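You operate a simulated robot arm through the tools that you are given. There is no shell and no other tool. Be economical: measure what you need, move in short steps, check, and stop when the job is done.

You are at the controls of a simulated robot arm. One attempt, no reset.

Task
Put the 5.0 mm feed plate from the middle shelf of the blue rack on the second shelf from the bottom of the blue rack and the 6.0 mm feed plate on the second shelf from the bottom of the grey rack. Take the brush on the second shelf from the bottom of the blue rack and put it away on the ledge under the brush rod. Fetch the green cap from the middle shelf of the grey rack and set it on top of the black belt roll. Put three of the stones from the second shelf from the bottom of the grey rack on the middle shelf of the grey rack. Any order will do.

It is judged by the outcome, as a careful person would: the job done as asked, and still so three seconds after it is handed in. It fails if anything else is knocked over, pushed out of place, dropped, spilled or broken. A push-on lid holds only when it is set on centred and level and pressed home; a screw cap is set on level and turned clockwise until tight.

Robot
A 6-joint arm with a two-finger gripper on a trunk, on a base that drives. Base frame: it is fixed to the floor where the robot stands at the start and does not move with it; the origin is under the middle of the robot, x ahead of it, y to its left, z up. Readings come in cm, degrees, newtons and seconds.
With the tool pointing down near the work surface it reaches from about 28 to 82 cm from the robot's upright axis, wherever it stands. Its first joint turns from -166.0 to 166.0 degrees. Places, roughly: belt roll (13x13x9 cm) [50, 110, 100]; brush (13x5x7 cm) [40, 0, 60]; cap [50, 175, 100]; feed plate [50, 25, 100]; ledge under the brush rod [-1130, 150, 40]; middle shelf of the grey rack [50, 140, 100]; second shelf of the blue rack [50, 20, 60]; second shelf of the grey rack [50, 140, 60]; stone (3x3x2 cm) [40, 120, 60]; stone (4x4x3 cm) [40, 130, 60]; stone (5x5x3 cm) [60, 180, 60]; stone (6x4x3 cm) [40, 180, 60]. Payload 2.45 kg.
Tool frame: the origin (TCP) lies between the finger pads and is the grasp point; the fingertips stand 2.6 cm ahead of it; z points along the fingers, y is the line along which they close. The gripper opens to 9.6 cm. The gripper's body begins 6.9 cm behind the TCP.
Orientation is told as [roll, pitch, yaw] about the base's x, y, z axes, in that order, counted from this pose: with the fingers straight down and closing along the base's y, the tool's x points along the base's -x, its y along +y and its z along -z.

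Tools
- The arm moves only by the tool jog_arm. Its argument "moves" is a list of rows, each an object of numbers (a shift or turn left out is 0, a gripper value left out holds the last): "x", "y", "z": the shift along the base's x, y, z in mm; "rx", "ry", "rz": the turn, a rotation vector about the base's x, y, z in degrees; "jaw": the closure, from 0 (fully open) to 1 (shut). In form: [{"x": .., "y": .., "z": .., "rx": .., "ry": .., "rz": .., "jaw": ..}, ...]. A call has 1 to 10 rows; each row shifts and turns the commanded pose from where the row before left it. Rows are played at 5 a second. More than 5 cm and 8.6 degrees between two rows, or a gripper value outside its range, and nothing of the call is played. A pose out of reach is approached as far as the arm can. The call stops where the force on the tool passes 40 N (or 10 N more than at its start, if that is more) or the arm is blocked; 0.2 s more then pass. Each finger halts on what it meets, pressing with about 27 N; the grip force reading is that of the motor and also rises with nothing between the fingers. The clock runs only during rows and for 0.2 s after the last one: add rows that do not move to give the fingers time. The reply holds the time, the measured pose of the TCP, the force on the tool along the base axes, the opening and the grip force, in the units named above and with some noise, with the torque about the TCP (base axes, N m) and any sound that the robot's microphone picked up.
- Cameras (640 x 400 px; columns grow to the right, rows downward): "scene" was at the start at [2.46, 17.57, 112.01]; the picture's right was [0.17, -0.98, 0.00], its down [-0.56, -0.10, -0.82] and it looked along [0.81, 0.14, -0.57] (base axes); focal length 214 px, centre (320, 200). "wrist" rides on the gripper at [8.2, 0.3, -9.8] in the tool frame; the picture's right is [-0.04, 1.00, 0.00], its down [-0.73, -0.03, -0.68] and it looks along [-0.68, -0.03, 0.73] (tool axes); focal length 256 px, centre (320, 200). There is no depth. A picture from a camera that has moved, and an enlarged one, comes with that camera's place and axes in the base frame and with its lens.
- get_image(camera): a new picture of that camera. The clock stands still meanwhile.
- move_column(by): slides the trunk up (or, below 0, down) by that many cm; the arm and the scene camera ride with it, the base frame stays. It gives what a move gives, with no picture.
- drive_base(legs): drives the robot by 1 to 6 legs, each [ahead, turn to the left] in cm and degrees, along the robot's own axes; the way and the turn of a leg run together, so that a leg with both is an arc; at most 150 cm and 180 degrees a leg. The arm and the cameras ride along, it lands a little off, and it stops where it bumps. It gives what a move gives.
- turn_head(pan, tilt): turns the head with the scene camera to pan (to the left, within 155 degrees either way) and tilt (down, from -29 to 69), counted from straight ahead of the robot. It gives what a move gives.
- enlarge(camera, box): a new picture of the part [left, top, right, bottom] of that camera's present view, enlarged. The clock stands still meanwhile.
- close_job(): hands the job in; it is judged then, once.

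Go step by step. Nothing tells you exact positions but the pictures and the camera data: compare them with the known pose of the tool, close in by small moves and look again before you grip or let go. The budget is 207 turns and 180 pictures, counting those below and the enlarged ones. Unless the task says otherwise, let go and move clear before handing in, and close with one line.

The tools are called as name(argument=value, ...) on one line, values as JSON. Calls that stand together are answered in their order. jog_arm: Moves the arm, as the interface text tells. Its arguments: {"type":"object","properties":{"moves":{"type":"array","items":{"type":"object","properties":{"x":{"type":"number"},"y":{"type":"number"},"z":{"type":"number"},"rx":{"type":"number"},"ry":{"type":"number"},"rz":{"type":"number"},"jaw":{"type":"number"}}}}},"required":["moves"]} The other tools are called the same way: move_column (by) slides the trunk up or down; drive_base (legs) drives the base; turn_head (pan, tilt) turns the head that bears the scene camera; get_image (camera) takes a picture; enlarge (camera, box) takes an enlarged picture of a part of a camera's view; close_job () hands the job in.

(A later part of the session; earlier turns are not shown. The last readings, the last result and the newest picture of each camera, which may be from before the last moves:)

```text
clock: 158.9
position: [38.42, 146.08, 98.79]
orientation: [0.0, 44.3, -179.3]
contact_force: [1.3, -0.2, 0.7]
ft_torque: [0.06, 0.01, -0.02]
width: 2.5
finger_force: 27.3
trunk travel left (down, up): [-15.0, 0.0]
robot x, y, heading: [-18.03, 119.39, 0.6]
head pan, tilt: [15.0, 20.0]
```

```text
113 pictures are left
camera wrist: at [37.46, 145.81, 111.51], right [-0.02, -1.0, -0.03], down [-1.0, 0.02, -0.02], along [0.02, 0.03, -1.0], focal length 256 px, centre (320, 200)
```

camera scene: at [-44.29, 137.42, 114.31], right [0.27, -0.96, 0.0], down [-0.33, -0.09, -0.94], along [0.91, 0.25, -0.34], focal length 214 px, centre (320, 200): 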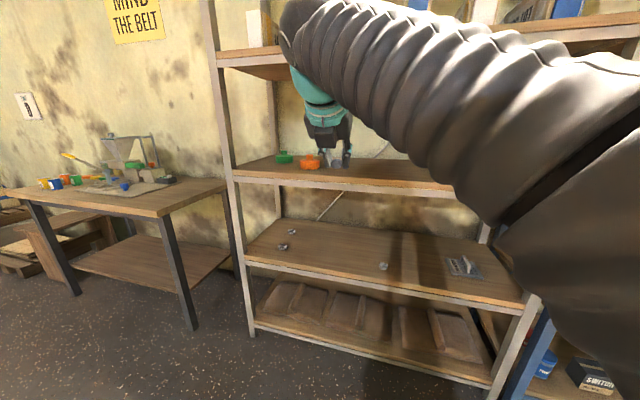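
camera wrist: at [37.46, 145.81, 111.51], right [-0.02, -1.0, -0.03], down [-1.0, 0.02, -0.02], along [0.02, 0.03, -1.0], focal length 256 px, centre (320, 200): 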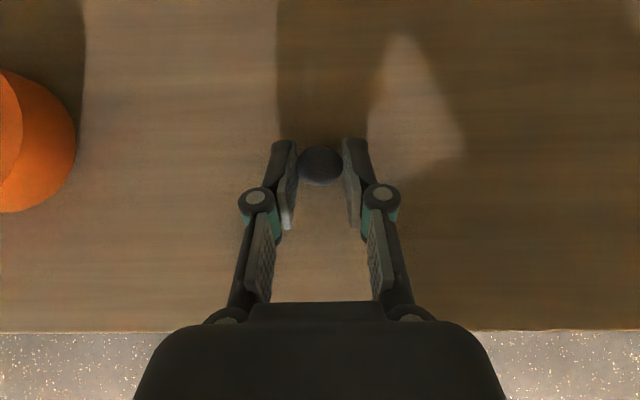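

The height matches the grasp. Releasing slowly.

jog_arm(moves=[{"z": -1}, {"jaw": 0.7}, {"jaw": 0.6}, {"jaw": 0.3}, {"jaw": 0}, {}, {}])

jog_arm(moves=[{"z": 20}, {"z": 40}, {"x": -40, "z": 20}, {"x": -40}, {}])

get_image(camera="wrist")

```text
clock: 160.5
position: [38.33, 146.01, 98.64]
orientation: [0.0, 44.2, -179.4]
contact_force: [0.2, 0.2, 0.8]
ft_torque: [-0.01, -0.01, 0.01]
width: 9.62
finger_force: 0.1
trunk travel left (down, up): [-15.0, 0.0]
robot x, y, heading: [-17.9, 119.04, 0.8]
head pan, tilt: [15.0, 20.0]
```

```text
clock: 161.7
position: [30.49, 146.11, 106.62]
orientation: [0.0, 44.3, -179.2]
contact_force: [0.2, 0.4, -0.2]
ft_torque: [0.02, -0.01, 0.01]
width: 9.6
finger_force: 0.0
trunk travel left (down, up): [-15.0, 0.0]
robot x, y, heading: [-18.35, 119.29, 0.6]
head pan, tilt: [15.0, 20.0]
```

```text
112 pictures are left
camera wrist: at [29.45, 145.79, 119.39], right [-0.02, -1.0, -0.03], down [-1.0, 0.02, -0.02], along [0.02, 0.03, -1.0], focal length 256 px, centre (320, 200)
```

wrist: 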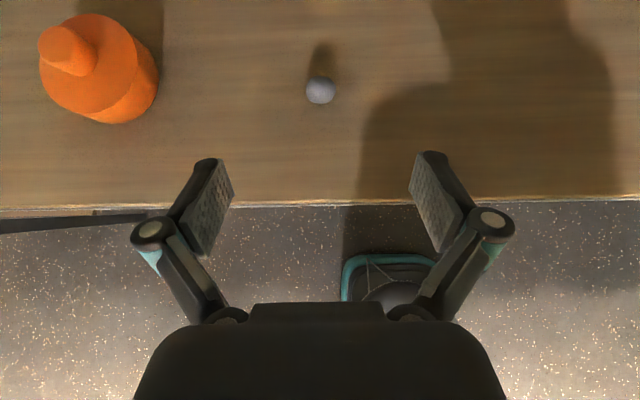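

Stone one is on the middle shelf. Now the patterned stone at (37, 131) on the second shelf.

drive_base(legs=[[-29, 0]])

move_column(by=-15)

jog_arm(moves=[{"z": -40, "y": -25}, {"z": -40, "y": -25}, {"z": -40, "y": -25}, {"z": -40, "y": -25}, {"z": -40, "y": -25}, {"z": -40, "y": -20}, {"z": -30}, {}])

```text
clock: 163.7
position: [1.44, 145.93, 106.65]
orientation: [-0.1, 44.2, -179.3]
contact_force: [-0.2, 0.6, -0.2]
ft_torque: [0.03, -0.01, -0.02]
width: 9.59
finger_force: 0.1
trunk travel left (down, up): [-15.0, 0.0]
robot x, y, heading: [-46.91, 118.87, 0.4]
head pan, tilt: [15.0, 20.0]
```

```text
clock: 165.4
position: [1.47, 145.84, 91.61]
orientation: [0.0, 44.1, -179.4]
contact_force: [-0.6, -0.3, 0.0]
ft_torque: [-0.01, 0.01, -0.02]
width: 9.6
finger_force: 0.1
trunk travel left (down, up): [0.0, 15.0]
robot x, y, heading: [-47.16, 118.31, 0.5]
head pan, tilt: [15.0, 20.0]
```

```text
clock: 167.2
position: [1.38, 131.31, 64.44]
orientation: [0.1, 44.2, -179.4]
contact_force: [-0.2, 0.5, 0.5]
ft_torque: [0.0, 0.01, 0.01]
width: 9.56
finger_force: 0.1
trunk travel left (down, up): [0.0, 15.0]
robot x, y, heading: [-46.99, 119.12, 0.3]
head pan, tilt: [15.0, 20.0]
```

drive_base(legs=[[29, 0]])

get_image(camera="wrist")

```text
clock: 169.2
position: [30.63, 131.29, 64.49]
orientation: [0.0, 44.3, -179.5]
contact_force: [0.0, -0.7, 0.3]
ft_torque: [0.02, -0.01, 0.0]
width: 9.64
finger_force: 0.0
trunk travel left (down, up): [0.0, 15.0]
robot x, y, heading: [-18.1, 118.84, 0.3]
head pan, tilt: [15.0, 20.0]
```

```text
111 pictures are left
camera wrist: at [29.58, 131.03, 77.36], right [-0.02, -1.0, -0.03], down [-1.0, 0.02, -0.02], along [0.02, 0.03, -1.0], focal length 256 px, centre (320, 200)
```

wrist: 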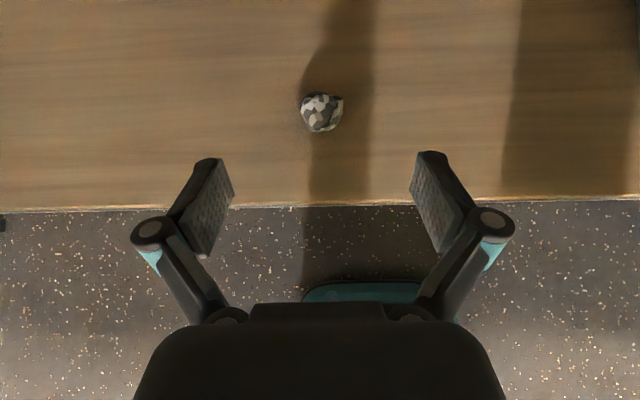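

jog_arm(moves=[{"x": 28, "y": 2}, {"x": 27}, {"z": -20}, {"z": -20}, {"z": -10}, {}])

get_image(camera="wrist")

```text
clock: 170.6
position: [36.17, 131.61, 59.64]
orientation: [0.0, 44.2, -179.5]
contact_force: [0.1, 1.1, 0.4]
ft_torque: [0.02, 0.0, 0.0]
width: 9.59
finger_force: 0.1
trunk travel left (down, up): [0.0, 15.0]
robot x, y, heading: [-18.03, 119.15, 0.3]
head pan, tilt: [15.0, 20.0]
```

```text
110 pictures are left
camera wrist: at [35.09, 131.23, 72.34], right [-0.02, -1.0, -0.03], down [-1.0, 0.02, -0.02], along [0.02, 0.03, -1.0], focal length 256 px, centre (320, 200)
```

wrist: 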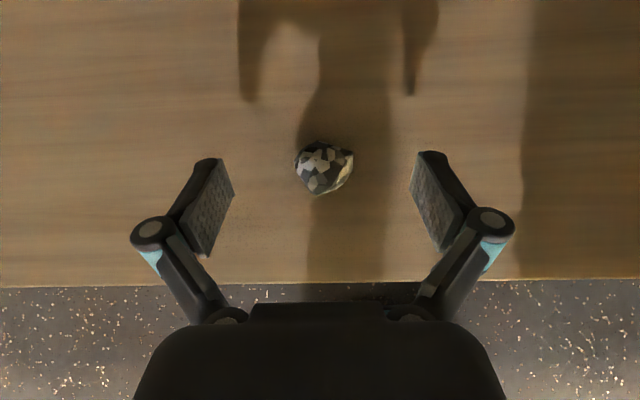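

jog_arm(moves=[{"z": -10, "y": -2}, {"z": -6}, {"jaw": 0.4}, {"jaw": 0.7}, {"jaw": 1}, {}, {}, {}])

jog_arm(moves=[{"z": 20}, {"z": 40}, {}])

get_image(camera="wrist")

```text
clock: 172.4
position: [36.16, 131.32, 58.08]
orientation: [-0.1, 44.1, -179.5]
contact_force: [-0.2, 1.4, 8.6]
ft_torque: [-0.1, -0.13, 0.02]
width: 3.47
finger_force: 27.0
trunk travel left (down, up): [0.0, 15.0]
robot x, y, heading: [-17.84, 119.16, 0.3]
head pan, tilt: [15.0, 20.0]
```

```text
clock: 173.2
position: [36.06, 131.27, 63.92]
orientation: [0.0, 44.0, -179.5]
contact_force: [0.2, 0.2, 0.5]
ft_torque: [0.03, 0.01, 0.0]
width: 3.2
finger_force: 26.9
trunk travel left (down, up): [0.0, 15.0]
robot x, y, heading: [-17.92, 119.1, 0.4]
head pan, tilt: [15.0, 20.0]
```

```text
109 pictures are left
camera wrist: at [35.05, 131.05, 76.67], right [-0.02, -1.0, -0.03], down [-1.0, 0.02, -0.02], along [0.02, 0.03, -1.0], focal length 256 px, centre (320, 200)
```

wrist: 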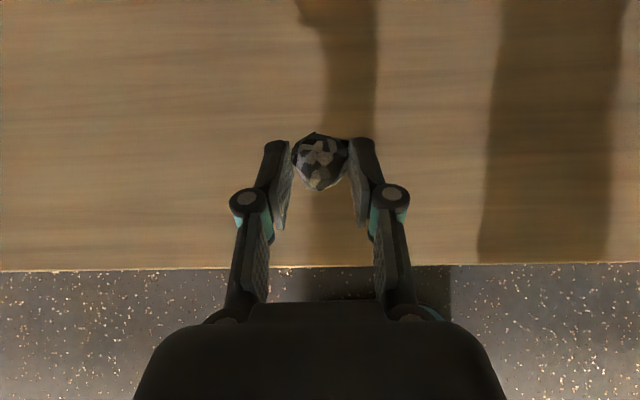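

Held. Withdrawing and going up to the middle shelf.

jog_arm(moves=[{"x": -40}, {"x": -20}, {}])

drive_base(legs=[[-29, 0]])

move_column(by=15)

jog_arm(moves=[{"z": 48}, {"z": 48}, {"z": 48}, {"z": 48}, {"z": 48}, {"z": 40, "y": 18}, {}])

get_image(camera="wrist")

```text
clock: 174.0
position: [30.11, 131.31, 64.05]
orientation: [0.0, 44.2, -179.5]
contact_force: [-0.5, 0.1, -1.0]
ft_torque: [0.02, -0.01, 0.01]
width: 3.17
finger_force: 26.5
trunk travel left (down, up): [0.0, 15.0]
robot x, y, heading: [-17.94, 119.05, 0.5]
head pan, tilt: [15.0, 20.0]
```

```text
clock: 176.0
position: [1.3, 131.14, 63.91]
orientation: [0.0, 44.2, -179.8]
contact_force: [0.4, -1.0, -1.4]
ft_torque: [0.0, -0.02, 0.01]
width: 3.17
finger_force: 27.1
trunk travel left (down, up): [0.0, 15.0]
robot x, y, heading: [-47.0, 119.37, -0.1]
head pan, tilt: [15.0, 20.0]
```

```text
clock: 177.8
position: [1.24, 131.12, 78.91]
orientation: [0.0, 44.1, -179.6]
contact_force: [-0.1, 0.0, -0.6]
ft_torque: [0.01, 0.0, -0.02]
width: 3.17
finger_force: 26.5
trunk travel left (down, up): [-15.0, 0.0]
robot x, y, heading: [-47.09, 119.2, 0.1]
head pan, tilt: [15.0, 20.0]
```

```text
clock: 179.4
position: [1.43, 133.03, 106.75]
orientation: [0.0, 44.1, -179.8]
contact_force: [0.8, -0.5, -0.6]
ft_torque: [0.01, 0.03, 0.0]
width: 3.1
finger_force: 27.6
trunk travel left (down, up): [-15.0, 0.0]
robot x, y, heading: [-47.02, 119.01, -0.2]
head pan, tilt: [15.0, 20.0]
```

```text
108 pictures are left
camera wrist: at [0.38, 132.65, 119.66], right [-0.02, -1.0, -0.03], down [-1.0, 0.02, -0.02], along [0.02, 0.03, -1.0], focal length 256 px, centre (320, 200)
```

wrist: 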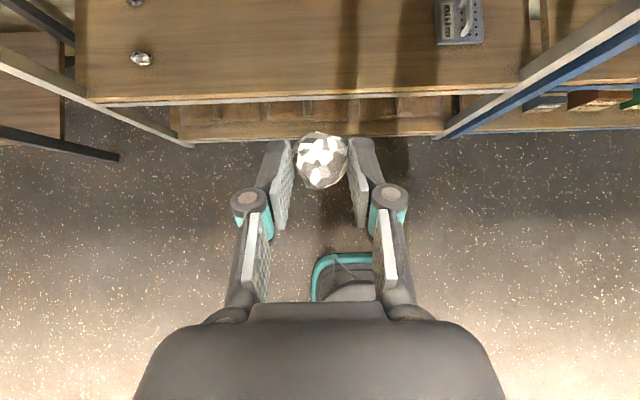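

drive_base(legs=[[29, 0]])

jog_arm(moves=[{"x": 40}, {"x": 30, "z": -10}, {"z": -20}, {"z": -20}, {}])

get_image(camera="wrist")

```text
clock: 181.4
position: [30.33, 133.04, 106.91]
orientation: [0.0, 44.2, -179.7]
contact_force: [-0.2, 0.4, -1.1]
ft_torque: [0.03, 0.02, 0.0]
width: 3.09
finger_force: 27.3
trunk travel left (down, up): [-15.0, 0.0]
robot x, y, heading: [-18.08, 119.11, 0.2]
head pan, tilt: [15.0, 20.0]
```

```text
clock: 182.6
position: [37.41, 133.12, 101.83]
orientation: [-0.1, 44.2, -179.8]
contact_force: [0.7, 0.7, -0.2]
ft_torque: [0.02, 0.0, 0.01]
width: 3.08
finger_force: 27.4
trunk travel left (down, up): [-15.0, 0.0]
robot x, y, heading: [-17.79, 119.23, 0.0]
head pan, tilt: [15.0, 20.0]
```

```text
107 pictures are left
camera wrist: at [36.47, 132.78, 114.59], right [-0.02, -1.0, -0.03], down [-1.0, 0.02, -0.02], along [0.02, 0.03, -1.0], focal length 256 px, centre (320, 200)
```

wrist: 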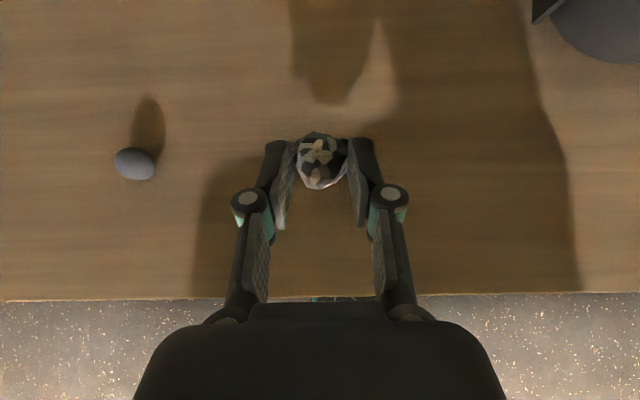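

jog_arm(moves=[{"z": -15}, {"z": -8}, {"z": -2}, {}])

jog_arm(moves=[{"z": -2}, {"z": -1}, {}])

```text
clock: 183.6
position: [37.47, 133.19, 99.49]
orientation: [0.0, 44.5, -179.7]
contact_force: [6.1, 2.7, 15.8]
ft_torque: [-0.15, -0.32, 0.08]
width: 3.09
finger_force: 26.7
trunk travel left (down, up): [-15.0, 0.0]
robot x, y, heading: [-17.55, 119.11, 0.1]
head pan, tilt: [15.0, 20.0]
```

```text
clock: 184.4
position: [37.21, 133.1, 99.33]
orientation: [-0.1, 44.4, -179.6]
contact_force: [-1.0, 8.6, 28.6]
ft_torque: [-0.1, -0.49, 0.07]
width: 3.09
finger_force: 26.8
trunk travel left (down, up): [-15.0, 0.0]
robot x, y, heading: [-17.68, 119.09, 0.0]
head pan, tilt: [15.0, 20.0]
```

Contact at about 99.5. I'll ease up a bit and release.

jog_arm(moves=[{"z": 3}, {"jaw": 0.65}, {"jaw": 0.5}, {"jaw": 0.3}, {"jaw": 0}, {}, {"z": 20}, {"z": 40}, {"x": -40}, {}])

get_image(camera="wrist")

```text
clock: 186.6
position: [33.51, 133.07, 105.45]
orientation: [0.1, 44.1, -179.7]
contact_force: [0.7, 0.3, 0.1]
ft_torque: [-0.02, 0.01, -0.01]
width: 9.58
finger_force: 0.1
trunk travel left (down, up): [-15.0, 0.0]
robot x, y, heading: [-17.66, 119.26, 0.1]
head pan, tilt: [15.0, 20.0]
```

```text
106 pictures are left
camera wrist: at [32.47, 132.71, 118.18], right [-0.02, -1.0, -0.03], down [-1.0, 0.02, -0.02], along [0.02, 0.03, -1.0], focal length 256 px, centre (320, 200)
```

wrist: 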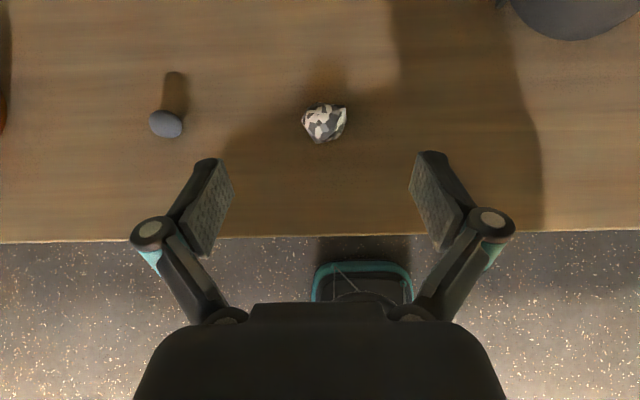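

Two stones are done. Moving left to y≈160 to view the cap and the remaining stones.

drive_base(legs=[[-30, 0], [0, 90], [42, 0], [0, -90]])

turn_head(pan=5, tilt=20)

get_image(camera="scene")

```text
clock: 198.4
position: [3.35, 175.83, 105.43]
orientation: [0.0, 44.3, -179.0]
contact_force: [-0.4, 0.3, -0.1]
ft_torque: [0.02, -0.02, 0.02]
width: 9.58
finger_force: 0.0
trunk travel left (down, up): [-15.0, 0.0]
robot x, y, heading: [-47.68, 161.03, 1.0]
head pan, tilt: [15.0, 20.0]
```

```text
clock: 199.1
position: [3.29, 175.83, 105.47]
orientation: [0.0, 44.0, -179.0]
contact_force: [0.8, -0.1, 1.3]
ft_torque: [-0.01, 0.0, 0.01]
width: 9.61
finger_force: 0.0
trunk travel left (down, up): [-15.0, 0.0]
robot x, y, heading: [-47.68, 161.44, 0.6]
head pan, tilt: [5.0, 20.0]
```

```text
105 pictures are left
camera scene: at [-45.06, 178.21, 114.31], right [0.1, -0.99, 0.0], down [-0.34, -0.04, -0.94], along [0.93, 0.1, -0.34], focal length 214 px, centre (320, 200)
```

scene: 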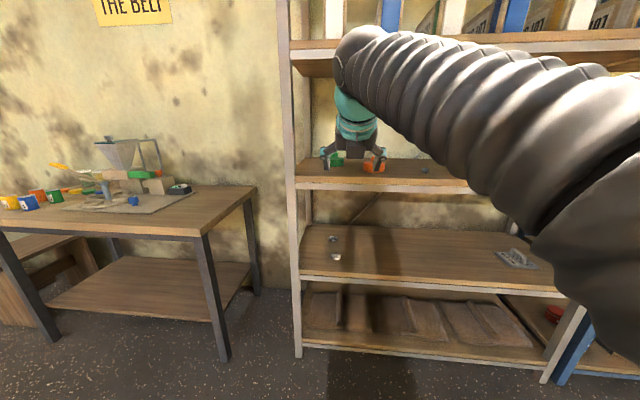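

jog_arm(moves=[{"z": 30, "rz": -1}, {}])

drive_base(legs=[[26, -0.5]])

get_image(camera="wrist")

enlarge(camera="scene", box=[290, 60, 450, 200])

```text
clock: 199.7
position: [3.2, 175.85, 108.55]
orientation: [0.0, 44.2, -179.9]
contact_force: [0.3, -0.1, 0.0]
ft_torque: [0.03, 0.03, 0.01]
width: 9.58
finger_force: 0.1
trunk travel left (down, up): [-15.0, 0.0]
robot x, y, heading: [-47.71, 161.21, 1.0]
head pan, tilt: [5.0, 20.0]
```

```text
clock: 201.6
position: [29.27, 175.57, 108.3]
orientation: [0.0, 44.1, 179.5]
contact_force: [0.1, 0.0, -0.1]
ft_torque: [0.01, 0.01, -0.04]
width: 9.59
finger_force: 0.0
trunk travel left (down, up): [-15.0, 0.0]
robot x, y, heading: [-21.63, 161.59, 0.5]
head pan, tilt: [5.0, 20.0]
```

```text
104 pictures are left
camera wrist: at [28.35, 175.35, 121.18], right [-0.04, -1.0, -0.03], down [-1.0, 0.04, -0.02], along [0.02, 0.03, -1.0], focal length 256 px, centre (320, 200)
```

wrist: 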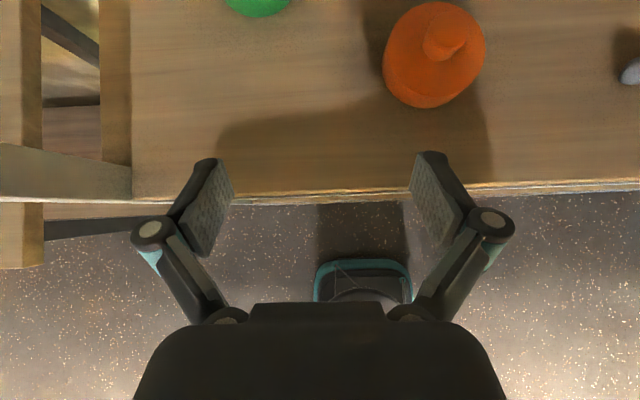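

```text
2.86 times, centred on (370, 130) of scene
camera zoom: at [-18.93, 178.43, 114.31], right [0.09, -1.0, 0.0], down [-0.34, -0.03, -0.94], along [0.94, 0.09, -0.34], focal length 613 px, centre (177, 400)
```

zoom: 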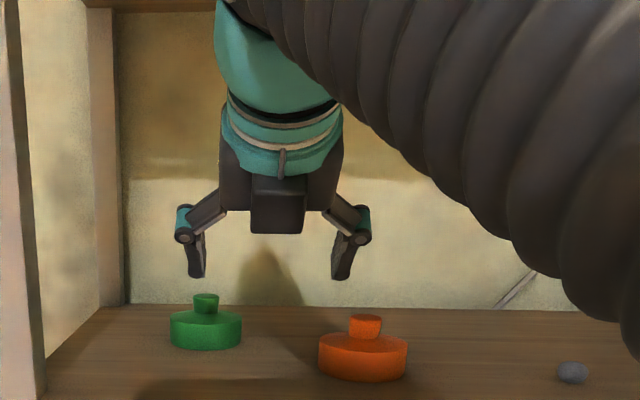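

The green cap is at about (48, 181.5): a disc with a knob. I'll pitch the tool flatter (~57°) so I can later fit above the roll, and approach the cap.

jog_arm(moves=[{"ry": -6.5, "z": 5}, {"ry": -6.5}, {"y": 30, "x": 20}, {"y": 28, "x": 30}, {"x": 30}, {}])

get_image(camera="wrist")

enlarge(camera="scene", box=[260, 60, 420, 200])

```text
clock: 203.0
position: [37.35, 181.32, 109.05]
orientation: [-0.1, 57.2, 179.4]
contact_force: [-0.2, -0.9, 0.2]
ft_torque: [-0.02, 0.01, 0.01]
width: 9.59
finger_force: 0.1
trunk travel left (down, up): [-15.0, 0.0]
robot x, y, heading: [-22.0, 161.32, 0.4]
head pan, tilt: [5.0, 20.0]
```

```text
102 pictures are left
camera wrist: at [33.5, 181.08, 121.16], right [-0.03, -1.0, -0.04], down [-0.97, 0.04, -0.25], along [0.25, 0.03, -0.97], focal length 256 px, centre (320, 200)
```

wrist: 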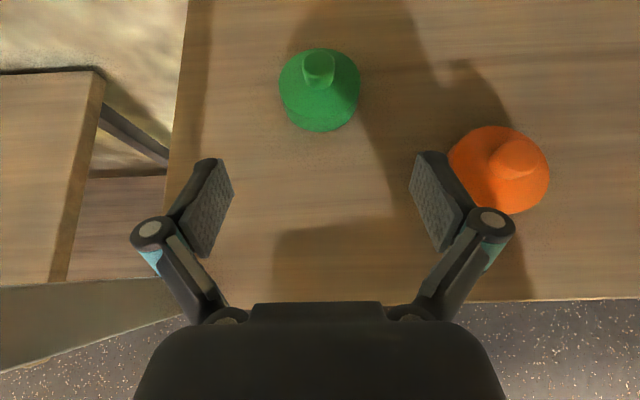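

```text
2.86 times, centred on (340, 130) of scene
camera zoom: at [-18.93, 178.44, 114.31], right [0.09, -1.0, 0.0], down [-0.34, -0.03, -0.94], along [0.94, 0.09, -0.34], focal length 613 px, centre (263, 400)
```

zoom: 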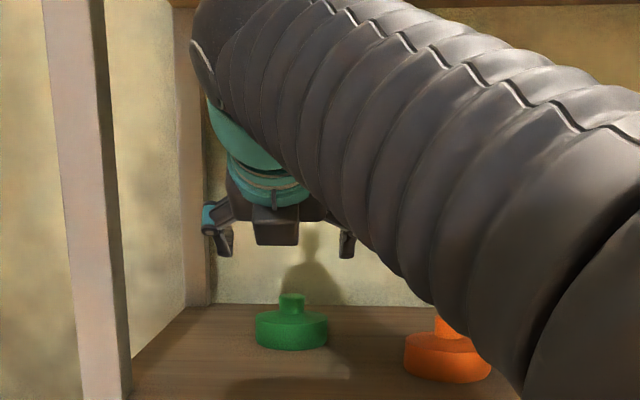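

The cap's knob is at about (52, 181.6), top at z≈101.8. I'll drive 10 cm closer and check alignment.

drive_base(legs=[[10, 0]])

get_image(camera="wrist")

get_image(camera="scene")

```text
clock: 204.2
position: [47.48, 181.24, 109.07]
orientation: [-0.2, 57.2, 179.3]
contact_force: [0.2, -0.2, -0.4]
ft_torque: [0.02, 0.01, 0.01]
width: 9.61
finger_force: 0.0
trunk travel left (down, up): [-15.0, 0.0]
robot x, y, heading: [-11.68, 161.58, 0.4]
head pan, tilt: [5.0, 20.0]
```

```text
100 pictures are left
camera wrist: at [43.6, 181.12, 121.15], right [-0.03, -1.0, -0.04], down [-0.97, 0.04, -0.25], along [0.25, 0.03, -0.97], focal length 256 px, centre (320, 200)
```

wrist: 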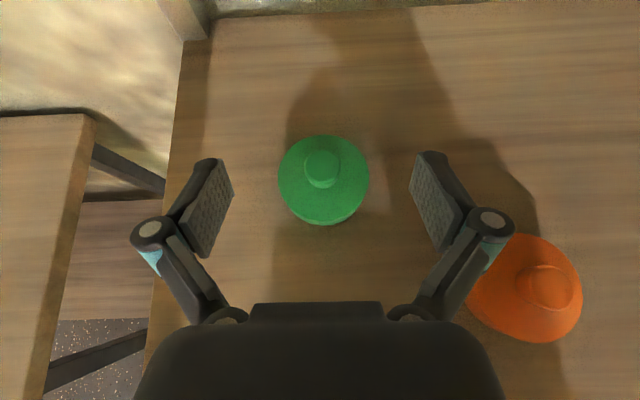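

```text
99 pictures are left
camera scene: at [-8.83, 178.48, 114.31], right [0.09, -1.0, 0.0], down [-0.34, -0.03, -0.94], along [0.94, 0.09, -0.34], focal length 214 px, centre (320, 200)
```

scene: 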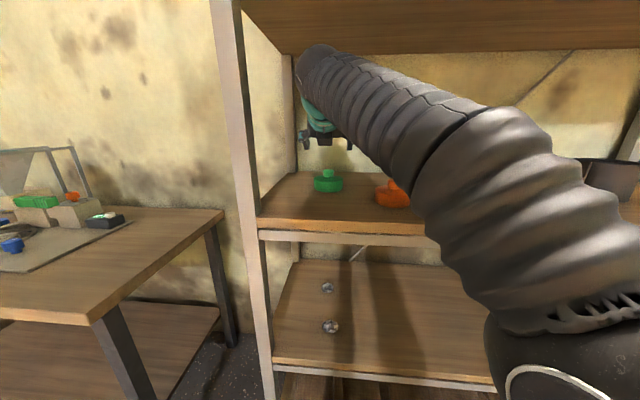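

jog_arm(moves=[{"x": 34, "y": 2}, {"z": -20}, {"z": -20}, {}])

get_image(camera="wrist")

enlarge(camera="scene", box=[280, 120, 400, 210])

```text
clock: 205.2
position: [50.84, 181.49, 104.91]
orientation: [-0.2, 57.2, 179.3]
contact_force: [0.9, 0.0, -0.8]
ft_torque: [-0.02, -0.01, 0.02]
width: 9.59
finger_force: 0.1
trunk travel left (down, up): [-15.0, 0.0]
robot x, y, heading: [-11.64, 161.59, 0.4]
head pan, tilt: [5.0, 20.0]
```

```text
98 pictures are left
camera wrist: at [46.94, 181.3, 117.11], right [-0.03, -1.0, -0.04], down [-0.97, 0.04, -0.25], along [0.25, 0.03, -0.97], focal length 256 px, centre (320, 200)
```

wrist: 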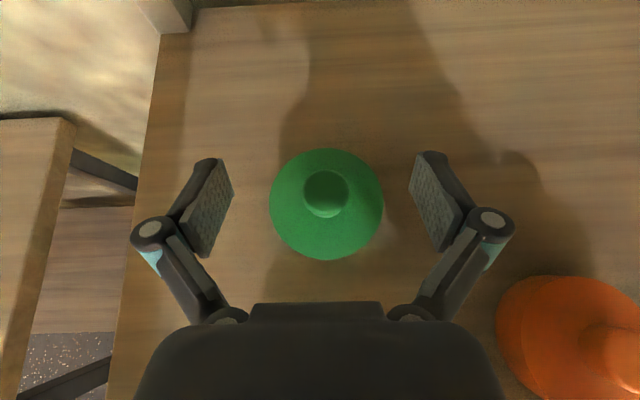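

```text
4.44 times, centred on (340, 165) of scene
camera zoom: at [-8.82, 178.48, 114.31], right [0.09, -1.0, 0.0], down [-0.34, -0.03, -0.94], along [0.94, 0.09, -0.34], focal length 953 px, centre (231, 356)
```

zoom: 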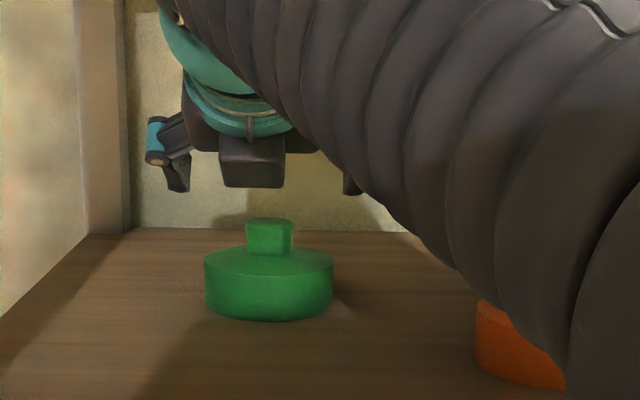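

jog_arm(moves=[{"y": -1.5, "z": -15}, {"z": -12}, {}])

enlarge(camera="scene", box=[280, 120, 400, 210])

```text
clock: 205.9
position: [50.78, 181.31, 102.34]
orientation: [-0.3, 57.1, 179.3]
contact_force: [0.7, -0.1, 0.8]
ft_torque: [0.01, 0.0, 0.02]
width: 9.6
finger_force: 0.1
trunk travel left (down, up): [-15.0, 0.0]
robot x, y, heading: [-11.93, 161.8, 0.2]
head pan, tilt: [5.0, 20.0]
```

```text
4.44 times, centred on (340, 165) of scene
camera zoom: at [-8.83, 178.48, 114.31], right [0.09, -1.0, 0.0], down [-0.34, -0.03, -0.94], along [0.94, 0.09, -0.34], focal length 953 px, centre (231, 356)
```

zoom: 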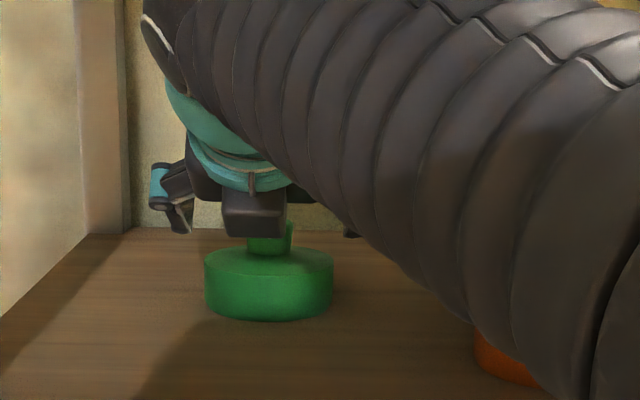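

jog_arm(moves=[{"z": -4}, {"jaw": 0.4}, {"jaw": 0.7}, {"jaw": 1}, {}, {}, {}])

get_image(camera="wrist")

enlarge(camera="scene", box=[280, 120, 400, 210])

```text
clock: 207.6
position: [50.72, 181.47, 101.89]
orientation: [-0.2, 57.3, 179.3]
contact_force: [0.8, -0.1, 7.8]
ft_torque: [-0.02, -0.11, 0.07]
width: 2.8
finger_force: 27.1
trunk travel left (down, up): [-15.0, 0.0]
robot x, y, heading: [-11.51, 161.9, 0.4]
head pan, tilt: [5.0, 20.0]
```

```text
95 pictures are left
camera wrist: at [46.92, 181.16, 114.13], right [-0.03, -1.0, -0.04], down [-0.97, 0.04, -0.25], along [0.25, 0.03, -0.97], focal length 256 px, centre (320, 200)
```

wrist: 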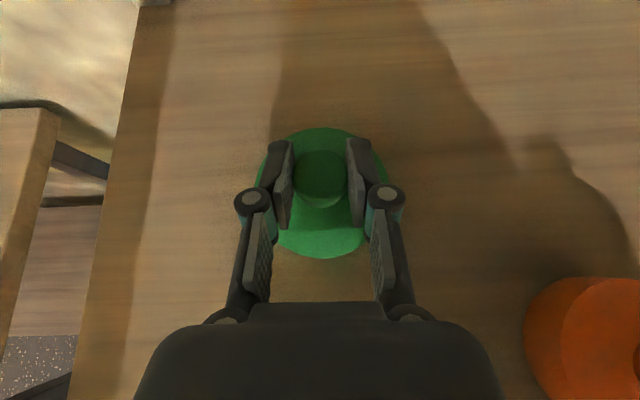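

```text
4.44 times, centred on (340, 165) of scene
camera zoom: at [-8.86, 178.47, 114.32], right [0.09, -1.0, 0.0], down [-0.34, -0.03, -0.94], along [0.94, 0.09, -0.34], focal length 953 px, centre (231, 356)
```

zoom: 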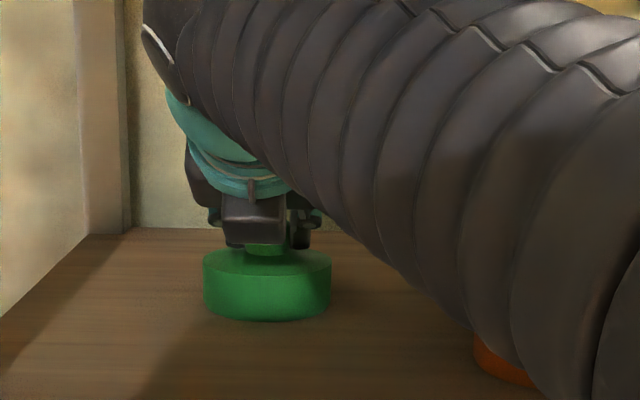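

Knob gripped. Lifting and retracting.

jog_arm(moves=[{"z": 10}, {"z": 30}, {"z": 30}, {}])

enlarge(camera="scene", box=[260, 60, 420, 200])

```text
clock: 208.6
position: [50.86, 181.34, 108.75]
orientation: [-0.2, 57.1, 179.5]
contact_force: [-0.4, 0.0, -0.8]
ft_torque: [-0.02, 0.01, 0.0]
width: 2.8
finger_force: 27.1
trunk travel left (down, up): [-15.0, 0.0]
robot x, y, heading: [-11.83, 161.45, 0.4]
head pan, tilt: [5.0, 20.0]
```

```text
2.86 times, centred on (340, 130) of scene
camera zoom: at [-8.82, 178.49, 114.31], right [0.09, -1.0, 0.0], down [-0.34, -0.03, -0.94], along [0.94, 0.09, -0.34], focal length 613 px, centre (263, 400)
```

zoom: 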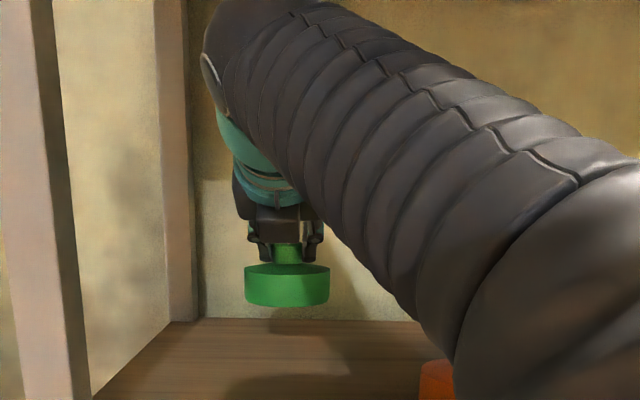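

Cap held level. Carrying it over towards the roll (robot to y≈100).

jog_arm(moves=[{"x": -40}, {"x": -40}, {"x": -40}, {"x": -30}, {}])

drive_base(legs=[[-35, 0], [0, -90], [61, 0], [0, 90]])

get_image(camera="wrist")

get_image(camera="scene")

```text
clock: 209.8
position: [35.86, 181.5, 108.78]
orientation: [-0.3, 57.1, 179.2]
contact_force: [0.1, -0.1, -0.9]
ft_torque: [-0.01, 0.02, -0.03]
width: 2.79
finger_force: 26.7
trunk travel left (down, up): [-15.0, 0.0]
robot x, y, heading: [-12.03, 161.71, 0.2]
head pan, tilt: [5.0, 20.0]
```

```text
clock: 222.6
position: [1.85, 119.66, 108.81]
orientation: [-0.3, 57.1, 178.1]
contact_force: [0.0, 1.1, -1.7]
ft_torque: [0.0, 0.02, -0.03]
width: 2.83
finger_force: 27.0
trunk travel left (down, up): [-15.0, 0.0]
robot x, y, heading: [-46.19, 100.62, -1.0]
head pan, tilt: [5.0, 20.0]
```

```text
92 pictures are left
camera wrist: at [-2.01, 119.54, 121.06], right [-0.05, -1.0, -0.04], down [-0.97, 0.06, -0.25], along [0.25, 0.02, -0.97], focal length 256 px, centre (320, 200)
```

wrist: 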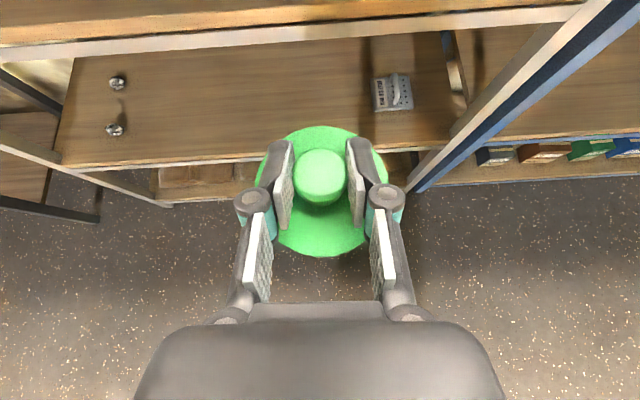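

```text
91 pictures are left
camera scene: at [-42.81, 117.64, 114.31], right [0.07, -1.0, 0.0], down [-0.34, -0.02, -0.94], along [0.94, 0.07, -0.34], focal length 214 px, centre (320, 200)
```

scene: 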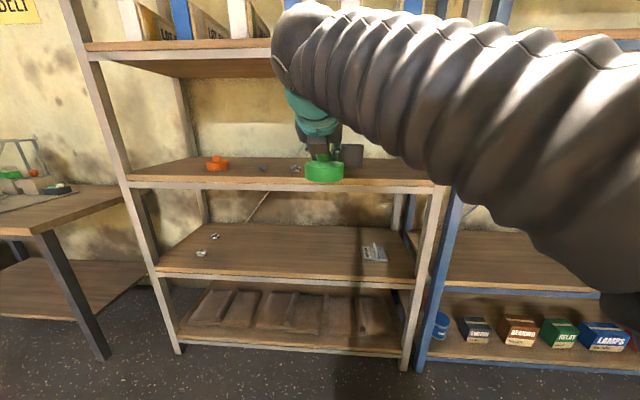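

Roll is at about (51, 110). I'll raise above its top height and drive in partway.

jog_arm(moves=[{"z": 25, "y": -20, "rz": 1}, {"z": 25, "y": -20}, {"y": -40}, {}])

drive_base(legs=[[24, 1]])

get_image(camera="wrist")

get_image(camera="scene")

```text
clock: 223.6
position: [1.9, 111.64, 113.95]
orientation: [-0.2, 57.2, 179.2]
contact_force: [0.3, 0.6, 0.1]
ft_torque: [0.01, -0.01, 0.01]
width: 2.83
finger_force: 27.3
trunk travel left (down, up): [-15.0, 0.0]
robot x, y, heading: [-46.14, 100.9, -1.1]
head pan, tilt: [5.0, 20.0]
```

```text
clock: 225.4
position: [25.69, 112.3, 113.92]
orientation: [-0.2, 57.3, -179.8]
contact_force: [1.0, 0.7, -0.3]
ft_torque: [0.04, 0.03, 0.03]
width: 2.85
finger_force: 27.2
trunk travel left (down, up): [-15.0, 0.0]
robot x, y, heading: [-22.21, 100.43, 0.1]
head pan, tilt: [5.0, 20.0]
```

```text
90 pictures are left
camera wrist: at [21.75, 111.95, 126.09], right [-0.02, -1.0, -0.04], down [-0.97, 0.03, -0.25], along [0.25, 0.03, -0.97], focal length 256 px, centre (320, 200)
```

wrist: 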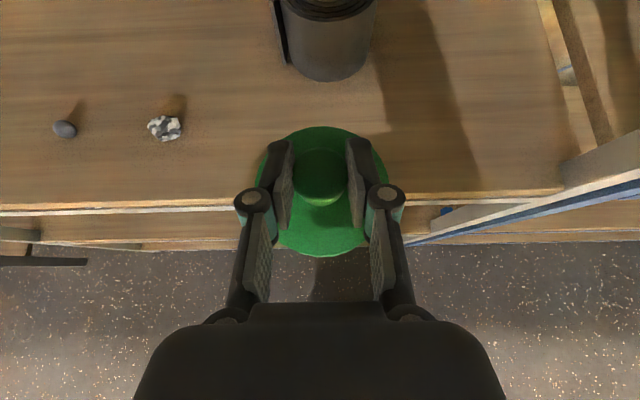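

```text
89 pictures are left
camera scene: at [-19.15, 117.51, 114.31], right [0.09, -1.0, 0.0], down [-0.34, -0.03, -0.94], along [0.94, 0.08, -0.34], focal length 214 px, centre (320, 200)
```

scene: 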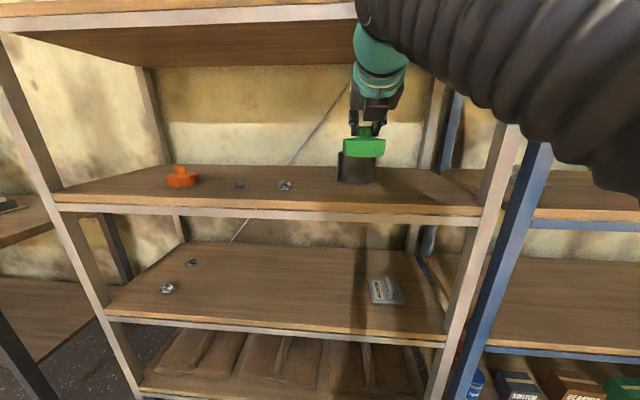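

jog_arm(moves=[{"x": 40}, {"x": 40}, {"x": 40}, {}])

get_image(camera="wrist")

get_image(camera="scene")

```text
clock: 226.4
position: [37.67, 112.23, 113.98]
orientation: [-0.2, 57.2, -179.9]
contact_force: [-1.1, 0.6, -0.9]
ft_torque: [0.01, 0.0, 0.03]
width: 2.83
finger_force: 27.2
trunk travel left (down, up): [-15.0, 0.0]
robot x, y, heading: [-22.1, 100.81, -0.1]
head pan, tilt: [5.0, 20.0]
```

```text
88 pictures are left
camera wrist: at [33.78, 111.92, 126.13], right [-0.02, -1.0, -0.04], down [-0.97, 0.03, -0.25], along [0.25, 0.03, -0.97], focal length 256 px, centre (320, 200)
```

wrist: 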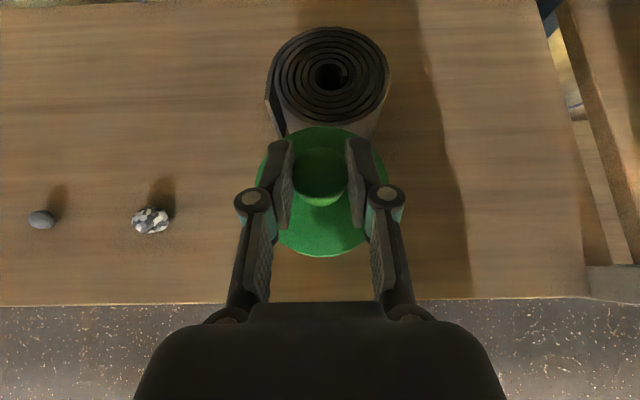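

```text
87 pictures are left
camera scene: at [-19.15, 117.52, 114.31], right [0.09, -1.0, 0.0], down [-0.34, -0.03, -0.94], along [0.94, 0.08, -0.34], focal length 214 px, centre (320, 200)
```

scene: 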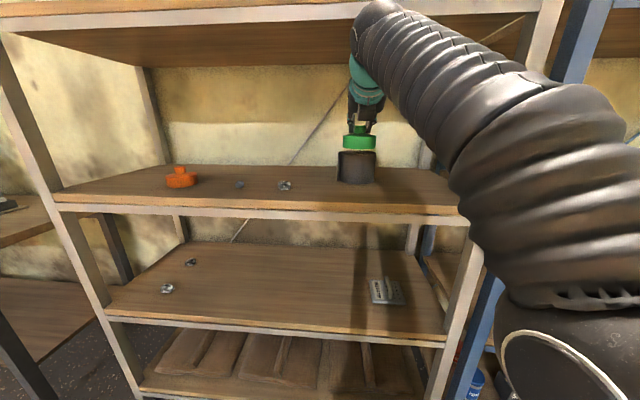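

The roll top is centred near (51.9, 111.3). I need to check headroom of wrist against the upper rail and the cap bottom against the roll top.

enlarge(camera="scene", box=[300, 90, 430, 200])

enlarge(camera="scene", box=[320, 0, 480, 90])

```text
3.64 times, centred on (365, 145) of scene
camera zoom: at [-19.15, 117.52, 114.31], right [0.09, -1.0, 0.0], down [-0.34, -0.03, -0.94], along [0.94, 0.08, -0.34], focal length 780 px, centre (156, 400)
```

zoom: 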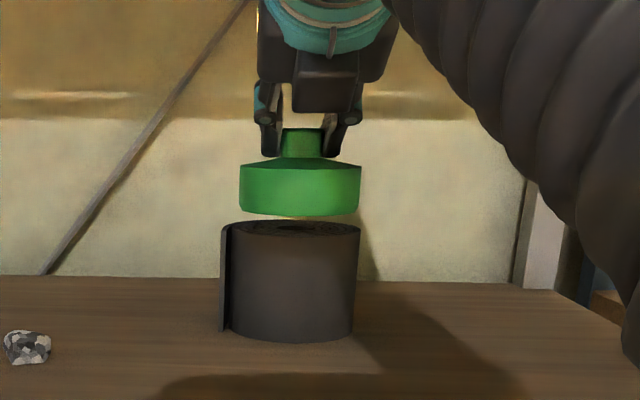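

```text
4.00 times, centred on (400, 45) of scene
camera zoom: at [-19.15, 117.52, 114.31], right [0.09, -1.0, 0.0], down [-0.34, -0.03, -0.94], along [0.94, 0.08, -0.34], focal length 858 px, centre (0, 820)
```

zoom: 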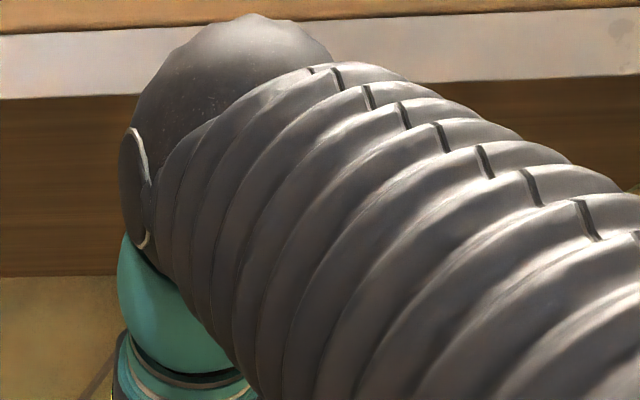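

Cap is level with about 3 cm clearance. I'll drop 2 cm for headroom, then creep in with the base.

jog_arm(moves=[{"z": -19, "y": -4}, {}])

drive_base(legs=[[6, 0]])

enlarge(camera="scene", box=[280, 0, 480, 200])

```text
clock: 227.0
position: [37.62, 111.96, 111.95]
orientation: [-0.2, 57.1, -179.9]
contact_force: [-1.2, 0.2, -1.5]
ft_torque: [-0.01, 0.02, -0.02]
width: 2.81
finger_force: 27.3
trunk travel left (down, up): [-15.0, 0.0]
robot x, y, heading: [-22.1, 100.72, -0.2]
head pan, tilt: [5.0, 20.0]
```

```text
clock: 228.0
position: [43.51, 111.77, 111.96]
orientation: [-0.2, 57.1, -180.0]
contact_force: [0.5, 0.4, 0.1]
ft_torque: [0.0, 0.02, -0.01]
width: 2.83
finger_force: 26.9
trunk travel left (down, up): [-15.0, 0.0]
robot x, y, heading: [-16.41, 100.73, 0.0]
head pan, tilt: [5.0, 20.0]
```

```text
2.00 times, centred on (380, 100) of scene
camera zoom: at [-13.14, 117.51, 114.31], right [0.09, -1.0, 0.0], down [-0.34, -0.03, -0.94], along [0.94, 0.08, -0.34], focal length 429 px, centre (200, 400)
```

zoom: 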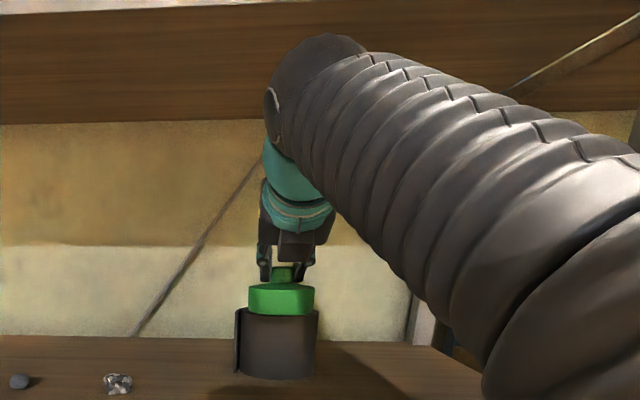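

drive_base(legs=[[6.5, 0]])

get_image(camera="wrist")

enlarge(camera="scene", box=[300, 100, 400, 200])

```text
clock: 228.9
position: [50.2, 111.83, 111.91]
orientation: [-0.3, 57.1, -179.9]
contact_force: [-0.8, -0.3, 0.1]
ft_torque: [0.0, 0.03, -0.01]
width: 2.82
finger_force: 27.0
trunk travel left (down, up): [-15.0, 0.0]
robot x, y, heading: [-9.61, 100.77, -0.1]
head pan, tilt: [5.0, 20.0]
```

```text
83 pictures are left
camera wrist: at [46.29, 111.49, 124.19], right [-0.02, -1.0, -0.04], down [-0.97, 0.03, -0.25], along [0.25, 0.03, -0.97], focal length 256 px, centre (320, 200)
```

wrist: 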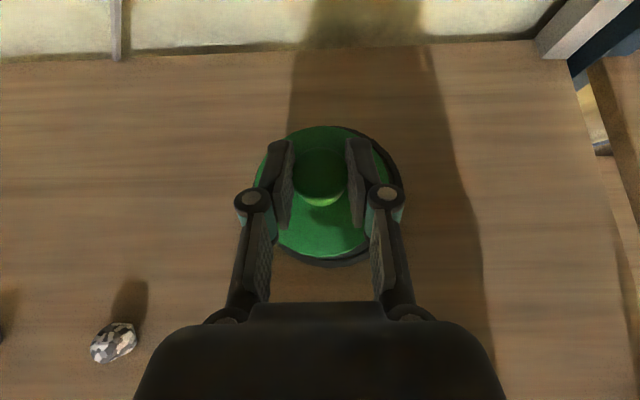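

```text
4.00 times, centred on (350, 150) of scene
camera zoom: at [-6.62, 117.52, 114.31], right [0.09, -1.0, 0.0], down [-0.34, -0.03, -0.94], along [0.94, 0.08, -0.34], focal length 858 px, centre (200, 400)
```

zoom: 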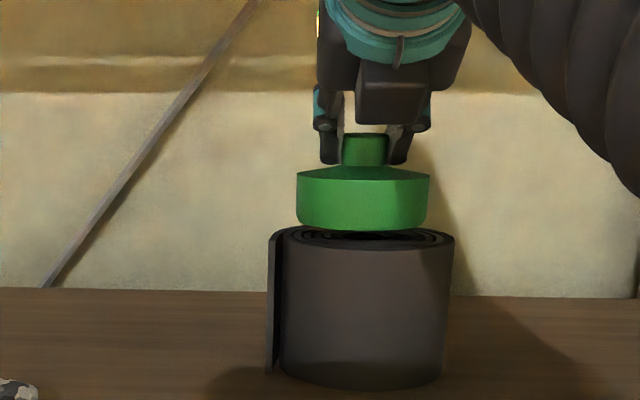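

Shifting 5 mm right, 3 mm forward, then lowering gently.

jog_arm(moves=[{"x": 3, "y": -5}, {"z": -5}, {"z": -3}, {"z": -2}, {}])

jog_arm(moves=[{"z": -2}, {}])

enlarge(camera="scene", box=[300, 100, 400, 200])

```text
clock: 230.2
position: [50.42, 111.35, 111.0]
orientation: [-0.2, 57.1, -179.8]
contact_force: [0.3, 0.2, -0.3]
ft_torque: [-0.04, 0.02, -0.02]
width: 2.83
finger_force: 27.3
trunk travel left (down, up): [-15.0, 0.0]
robot x, y, heading: [-9.48, 100.73, 0.0]
head pan, tilt: [5.0, 20.0]
```

```text
clock: 230.8
position: [50.41, 111.33, 110.91]
orientation: [-0.2, 57.3, -180.0]
contact_force: [5.4, 1.4, 10.8]
ft_torque: [0.06, -0.53, 0.1]
width: 2.83
finger_force: 27.0
trunk travel left (down, up): [-15.0, 0.0]
robot x, y, heading: [-9.91, 100.67, 0.2]
head pan, tilt: [5.0, 20.0]
```

```text
4.00 times, centred on (350, 150) of scene
camera zoom: at [-6.63, 117.52, 114.33], right [0.09, -1.0, 0.0], down [-0.34, -0.03, -0.94], along [0.94, 0.08, -0.34], focal length 858 px, centre (200, 400)
```

zoom: 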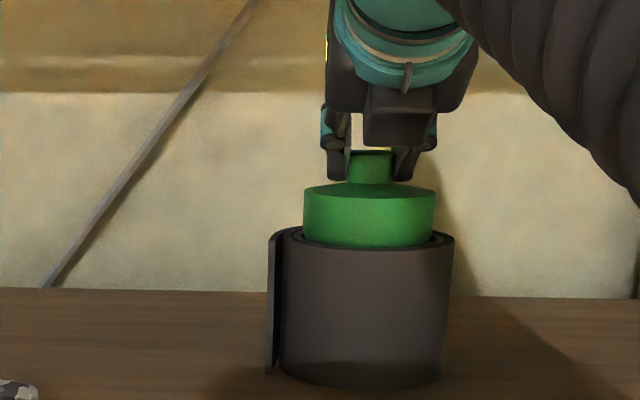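

Contact, centred. Releasing and backing out.

jog_arm(moves=[{"z": 1}, {"jaw": 0.6}, {"jaw": 0.3}, {"jaw": 0}, {}, {}, {"z": 10}, {}])

get_image(camera="wrist")

enlarge(camera="scene", box=[300, 100, 400, 200])

```text
clock: 232.6
position: [50.38, 111.28, 111.87]
orientation: [-0.2, 57.1, -180.0]
contact_force: [-0.5, 0.1, -0.4]
ft_torque: [0.0, -0.03, -0.02]
width: 9.6
finger_force: 0.1
trunk travel left (down, up): [-15.0, 0.0]
robot x, y, heading: [-9.65, 100.93, -0.0]
head pan, tilt: [5.0, 20.0]
```

```text
80 pictures are left
camera wrist: at [46.62, 110.95, 124.1], right [-0.02, -1.0, -0.04], down [-0.97, 0.03, -0.25], along [0.25, 0.03, -0.97], focal length 256 px, centre (320, 200)
```

wrist: 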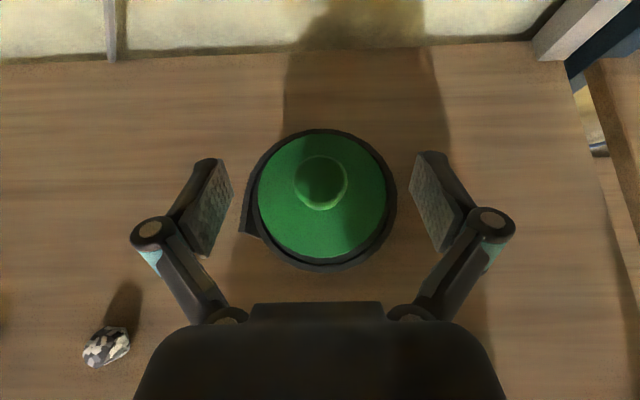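

```text
4.00 times, centred on (350, 150) of scene
camera zoom: at [-6.62, 117.52, 114.31], right [0.09, -1.0, 0.0], down [-0.34, -0.03, -0.94], along [0.94, 0.08, -0.34], focal length 858 px, centre (200, 400)
```

zoom: 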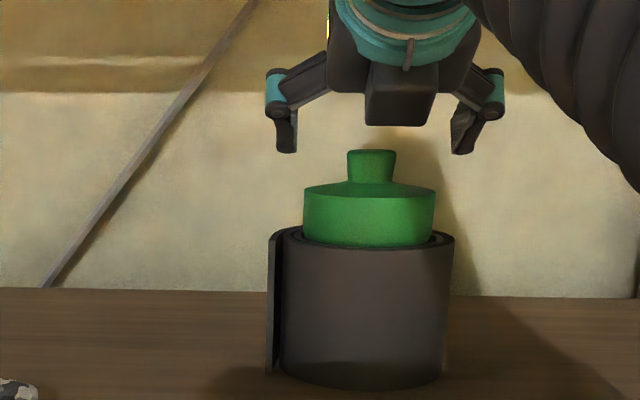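

The cap sits centred on the roll. Backing out and going for the third stone near (40, 180).

drive_base(legs=[[-37, 0]])

jog_arm(moves=[{"x": -40}, {"x": -40, "ry": 6.5}, {"x": -20, "ry": 6.5}, {}])

drive_base(legs=[[0, 90], [64, 0], [0, -90]])

move_column(by=-15)

jog_arm(moves=[{"z": -45}, {"z": -45}, {"z": -45}, {"z": -45}, {"z": -45}, {"z": -45}, {"z": -40}, {}])

```text
clock: 234.9
position: [13.61, 111.34, 111.88]
orientation: [-0.2, 57.1, -180.0]
contact_force: [0.4, 0.1, 0.4]
ft_torque: [0.01, -0.01, 0.01]
width: 9.61
finger_force: 0.1
trunk travel left (down, up): [-15.0, 0.0]
robot x, y, heading: [-46.62, 101.04, -0.0]
head pan, tilt: [5.0, 20.0]
```

```text
clock: 235.9
position: [3.59, 111.2, 111.93]
orientation: [-0.2, 44.2, 180.0]
contact_force: [0.3, 0.6, 0.2]
ft_torque: [0.0, -0.04, -0.01]
width: 9.61
finger_force: 0.1
trunk travel left (down, up): [-15.0, 0.0]
robot x, y, heading: [-46.46, 101.08, -0.2]
head pan, tilt: [5.0, 20.0]
```

```text
clock: 247.1
position: [4.3, 175.66, 111.86]
orientation: [-0.3, 44.0, 179.5]
contact_force: [0.4, 0.3, -0.6]
ft_torque: [-0.01, -0.03, -0.01]
width: 9.61
finger_force: 0.0
trunk travel left (down, up): [-15.0, 0.0]
robot x, y, heading: [-45.8, 165.4, -0.4]
head pan, tilt: [5.0, 20.0]
```

```text
clock: 248.9
position: [4.3, 175.66, 96.89]
orientation: [-0.2, 44.1, 179.7]
contact_force: [0.0, -0.4, 0.3]
ft_torque: [-0.02, 0.01, 0.01]
width: 9.59
finger_force: 0.0
trunk travel left (down, up): [0.0, 15.0]
robot x, y, heading: [-46.12, 165.55, -0.3]
head pan, tilt: [5.0, 20.0]
```

```text
clock: 250.7
position: [4.13, 175.72, 65.95]
orientation: [-0.2, 44.2, 179.6]
contact_force: [-1.2, 0.4, 0.3]
ft_torque: [0.02, -0.01, -0.04]
width: 9.62
finger_force: 0.0
trunk travel left (down, up): [0.0, 15.0]
robot x, y, heading: [-45.86, 165.55, -0.4]
head pan, tilt: [5.0, 20.0]
```

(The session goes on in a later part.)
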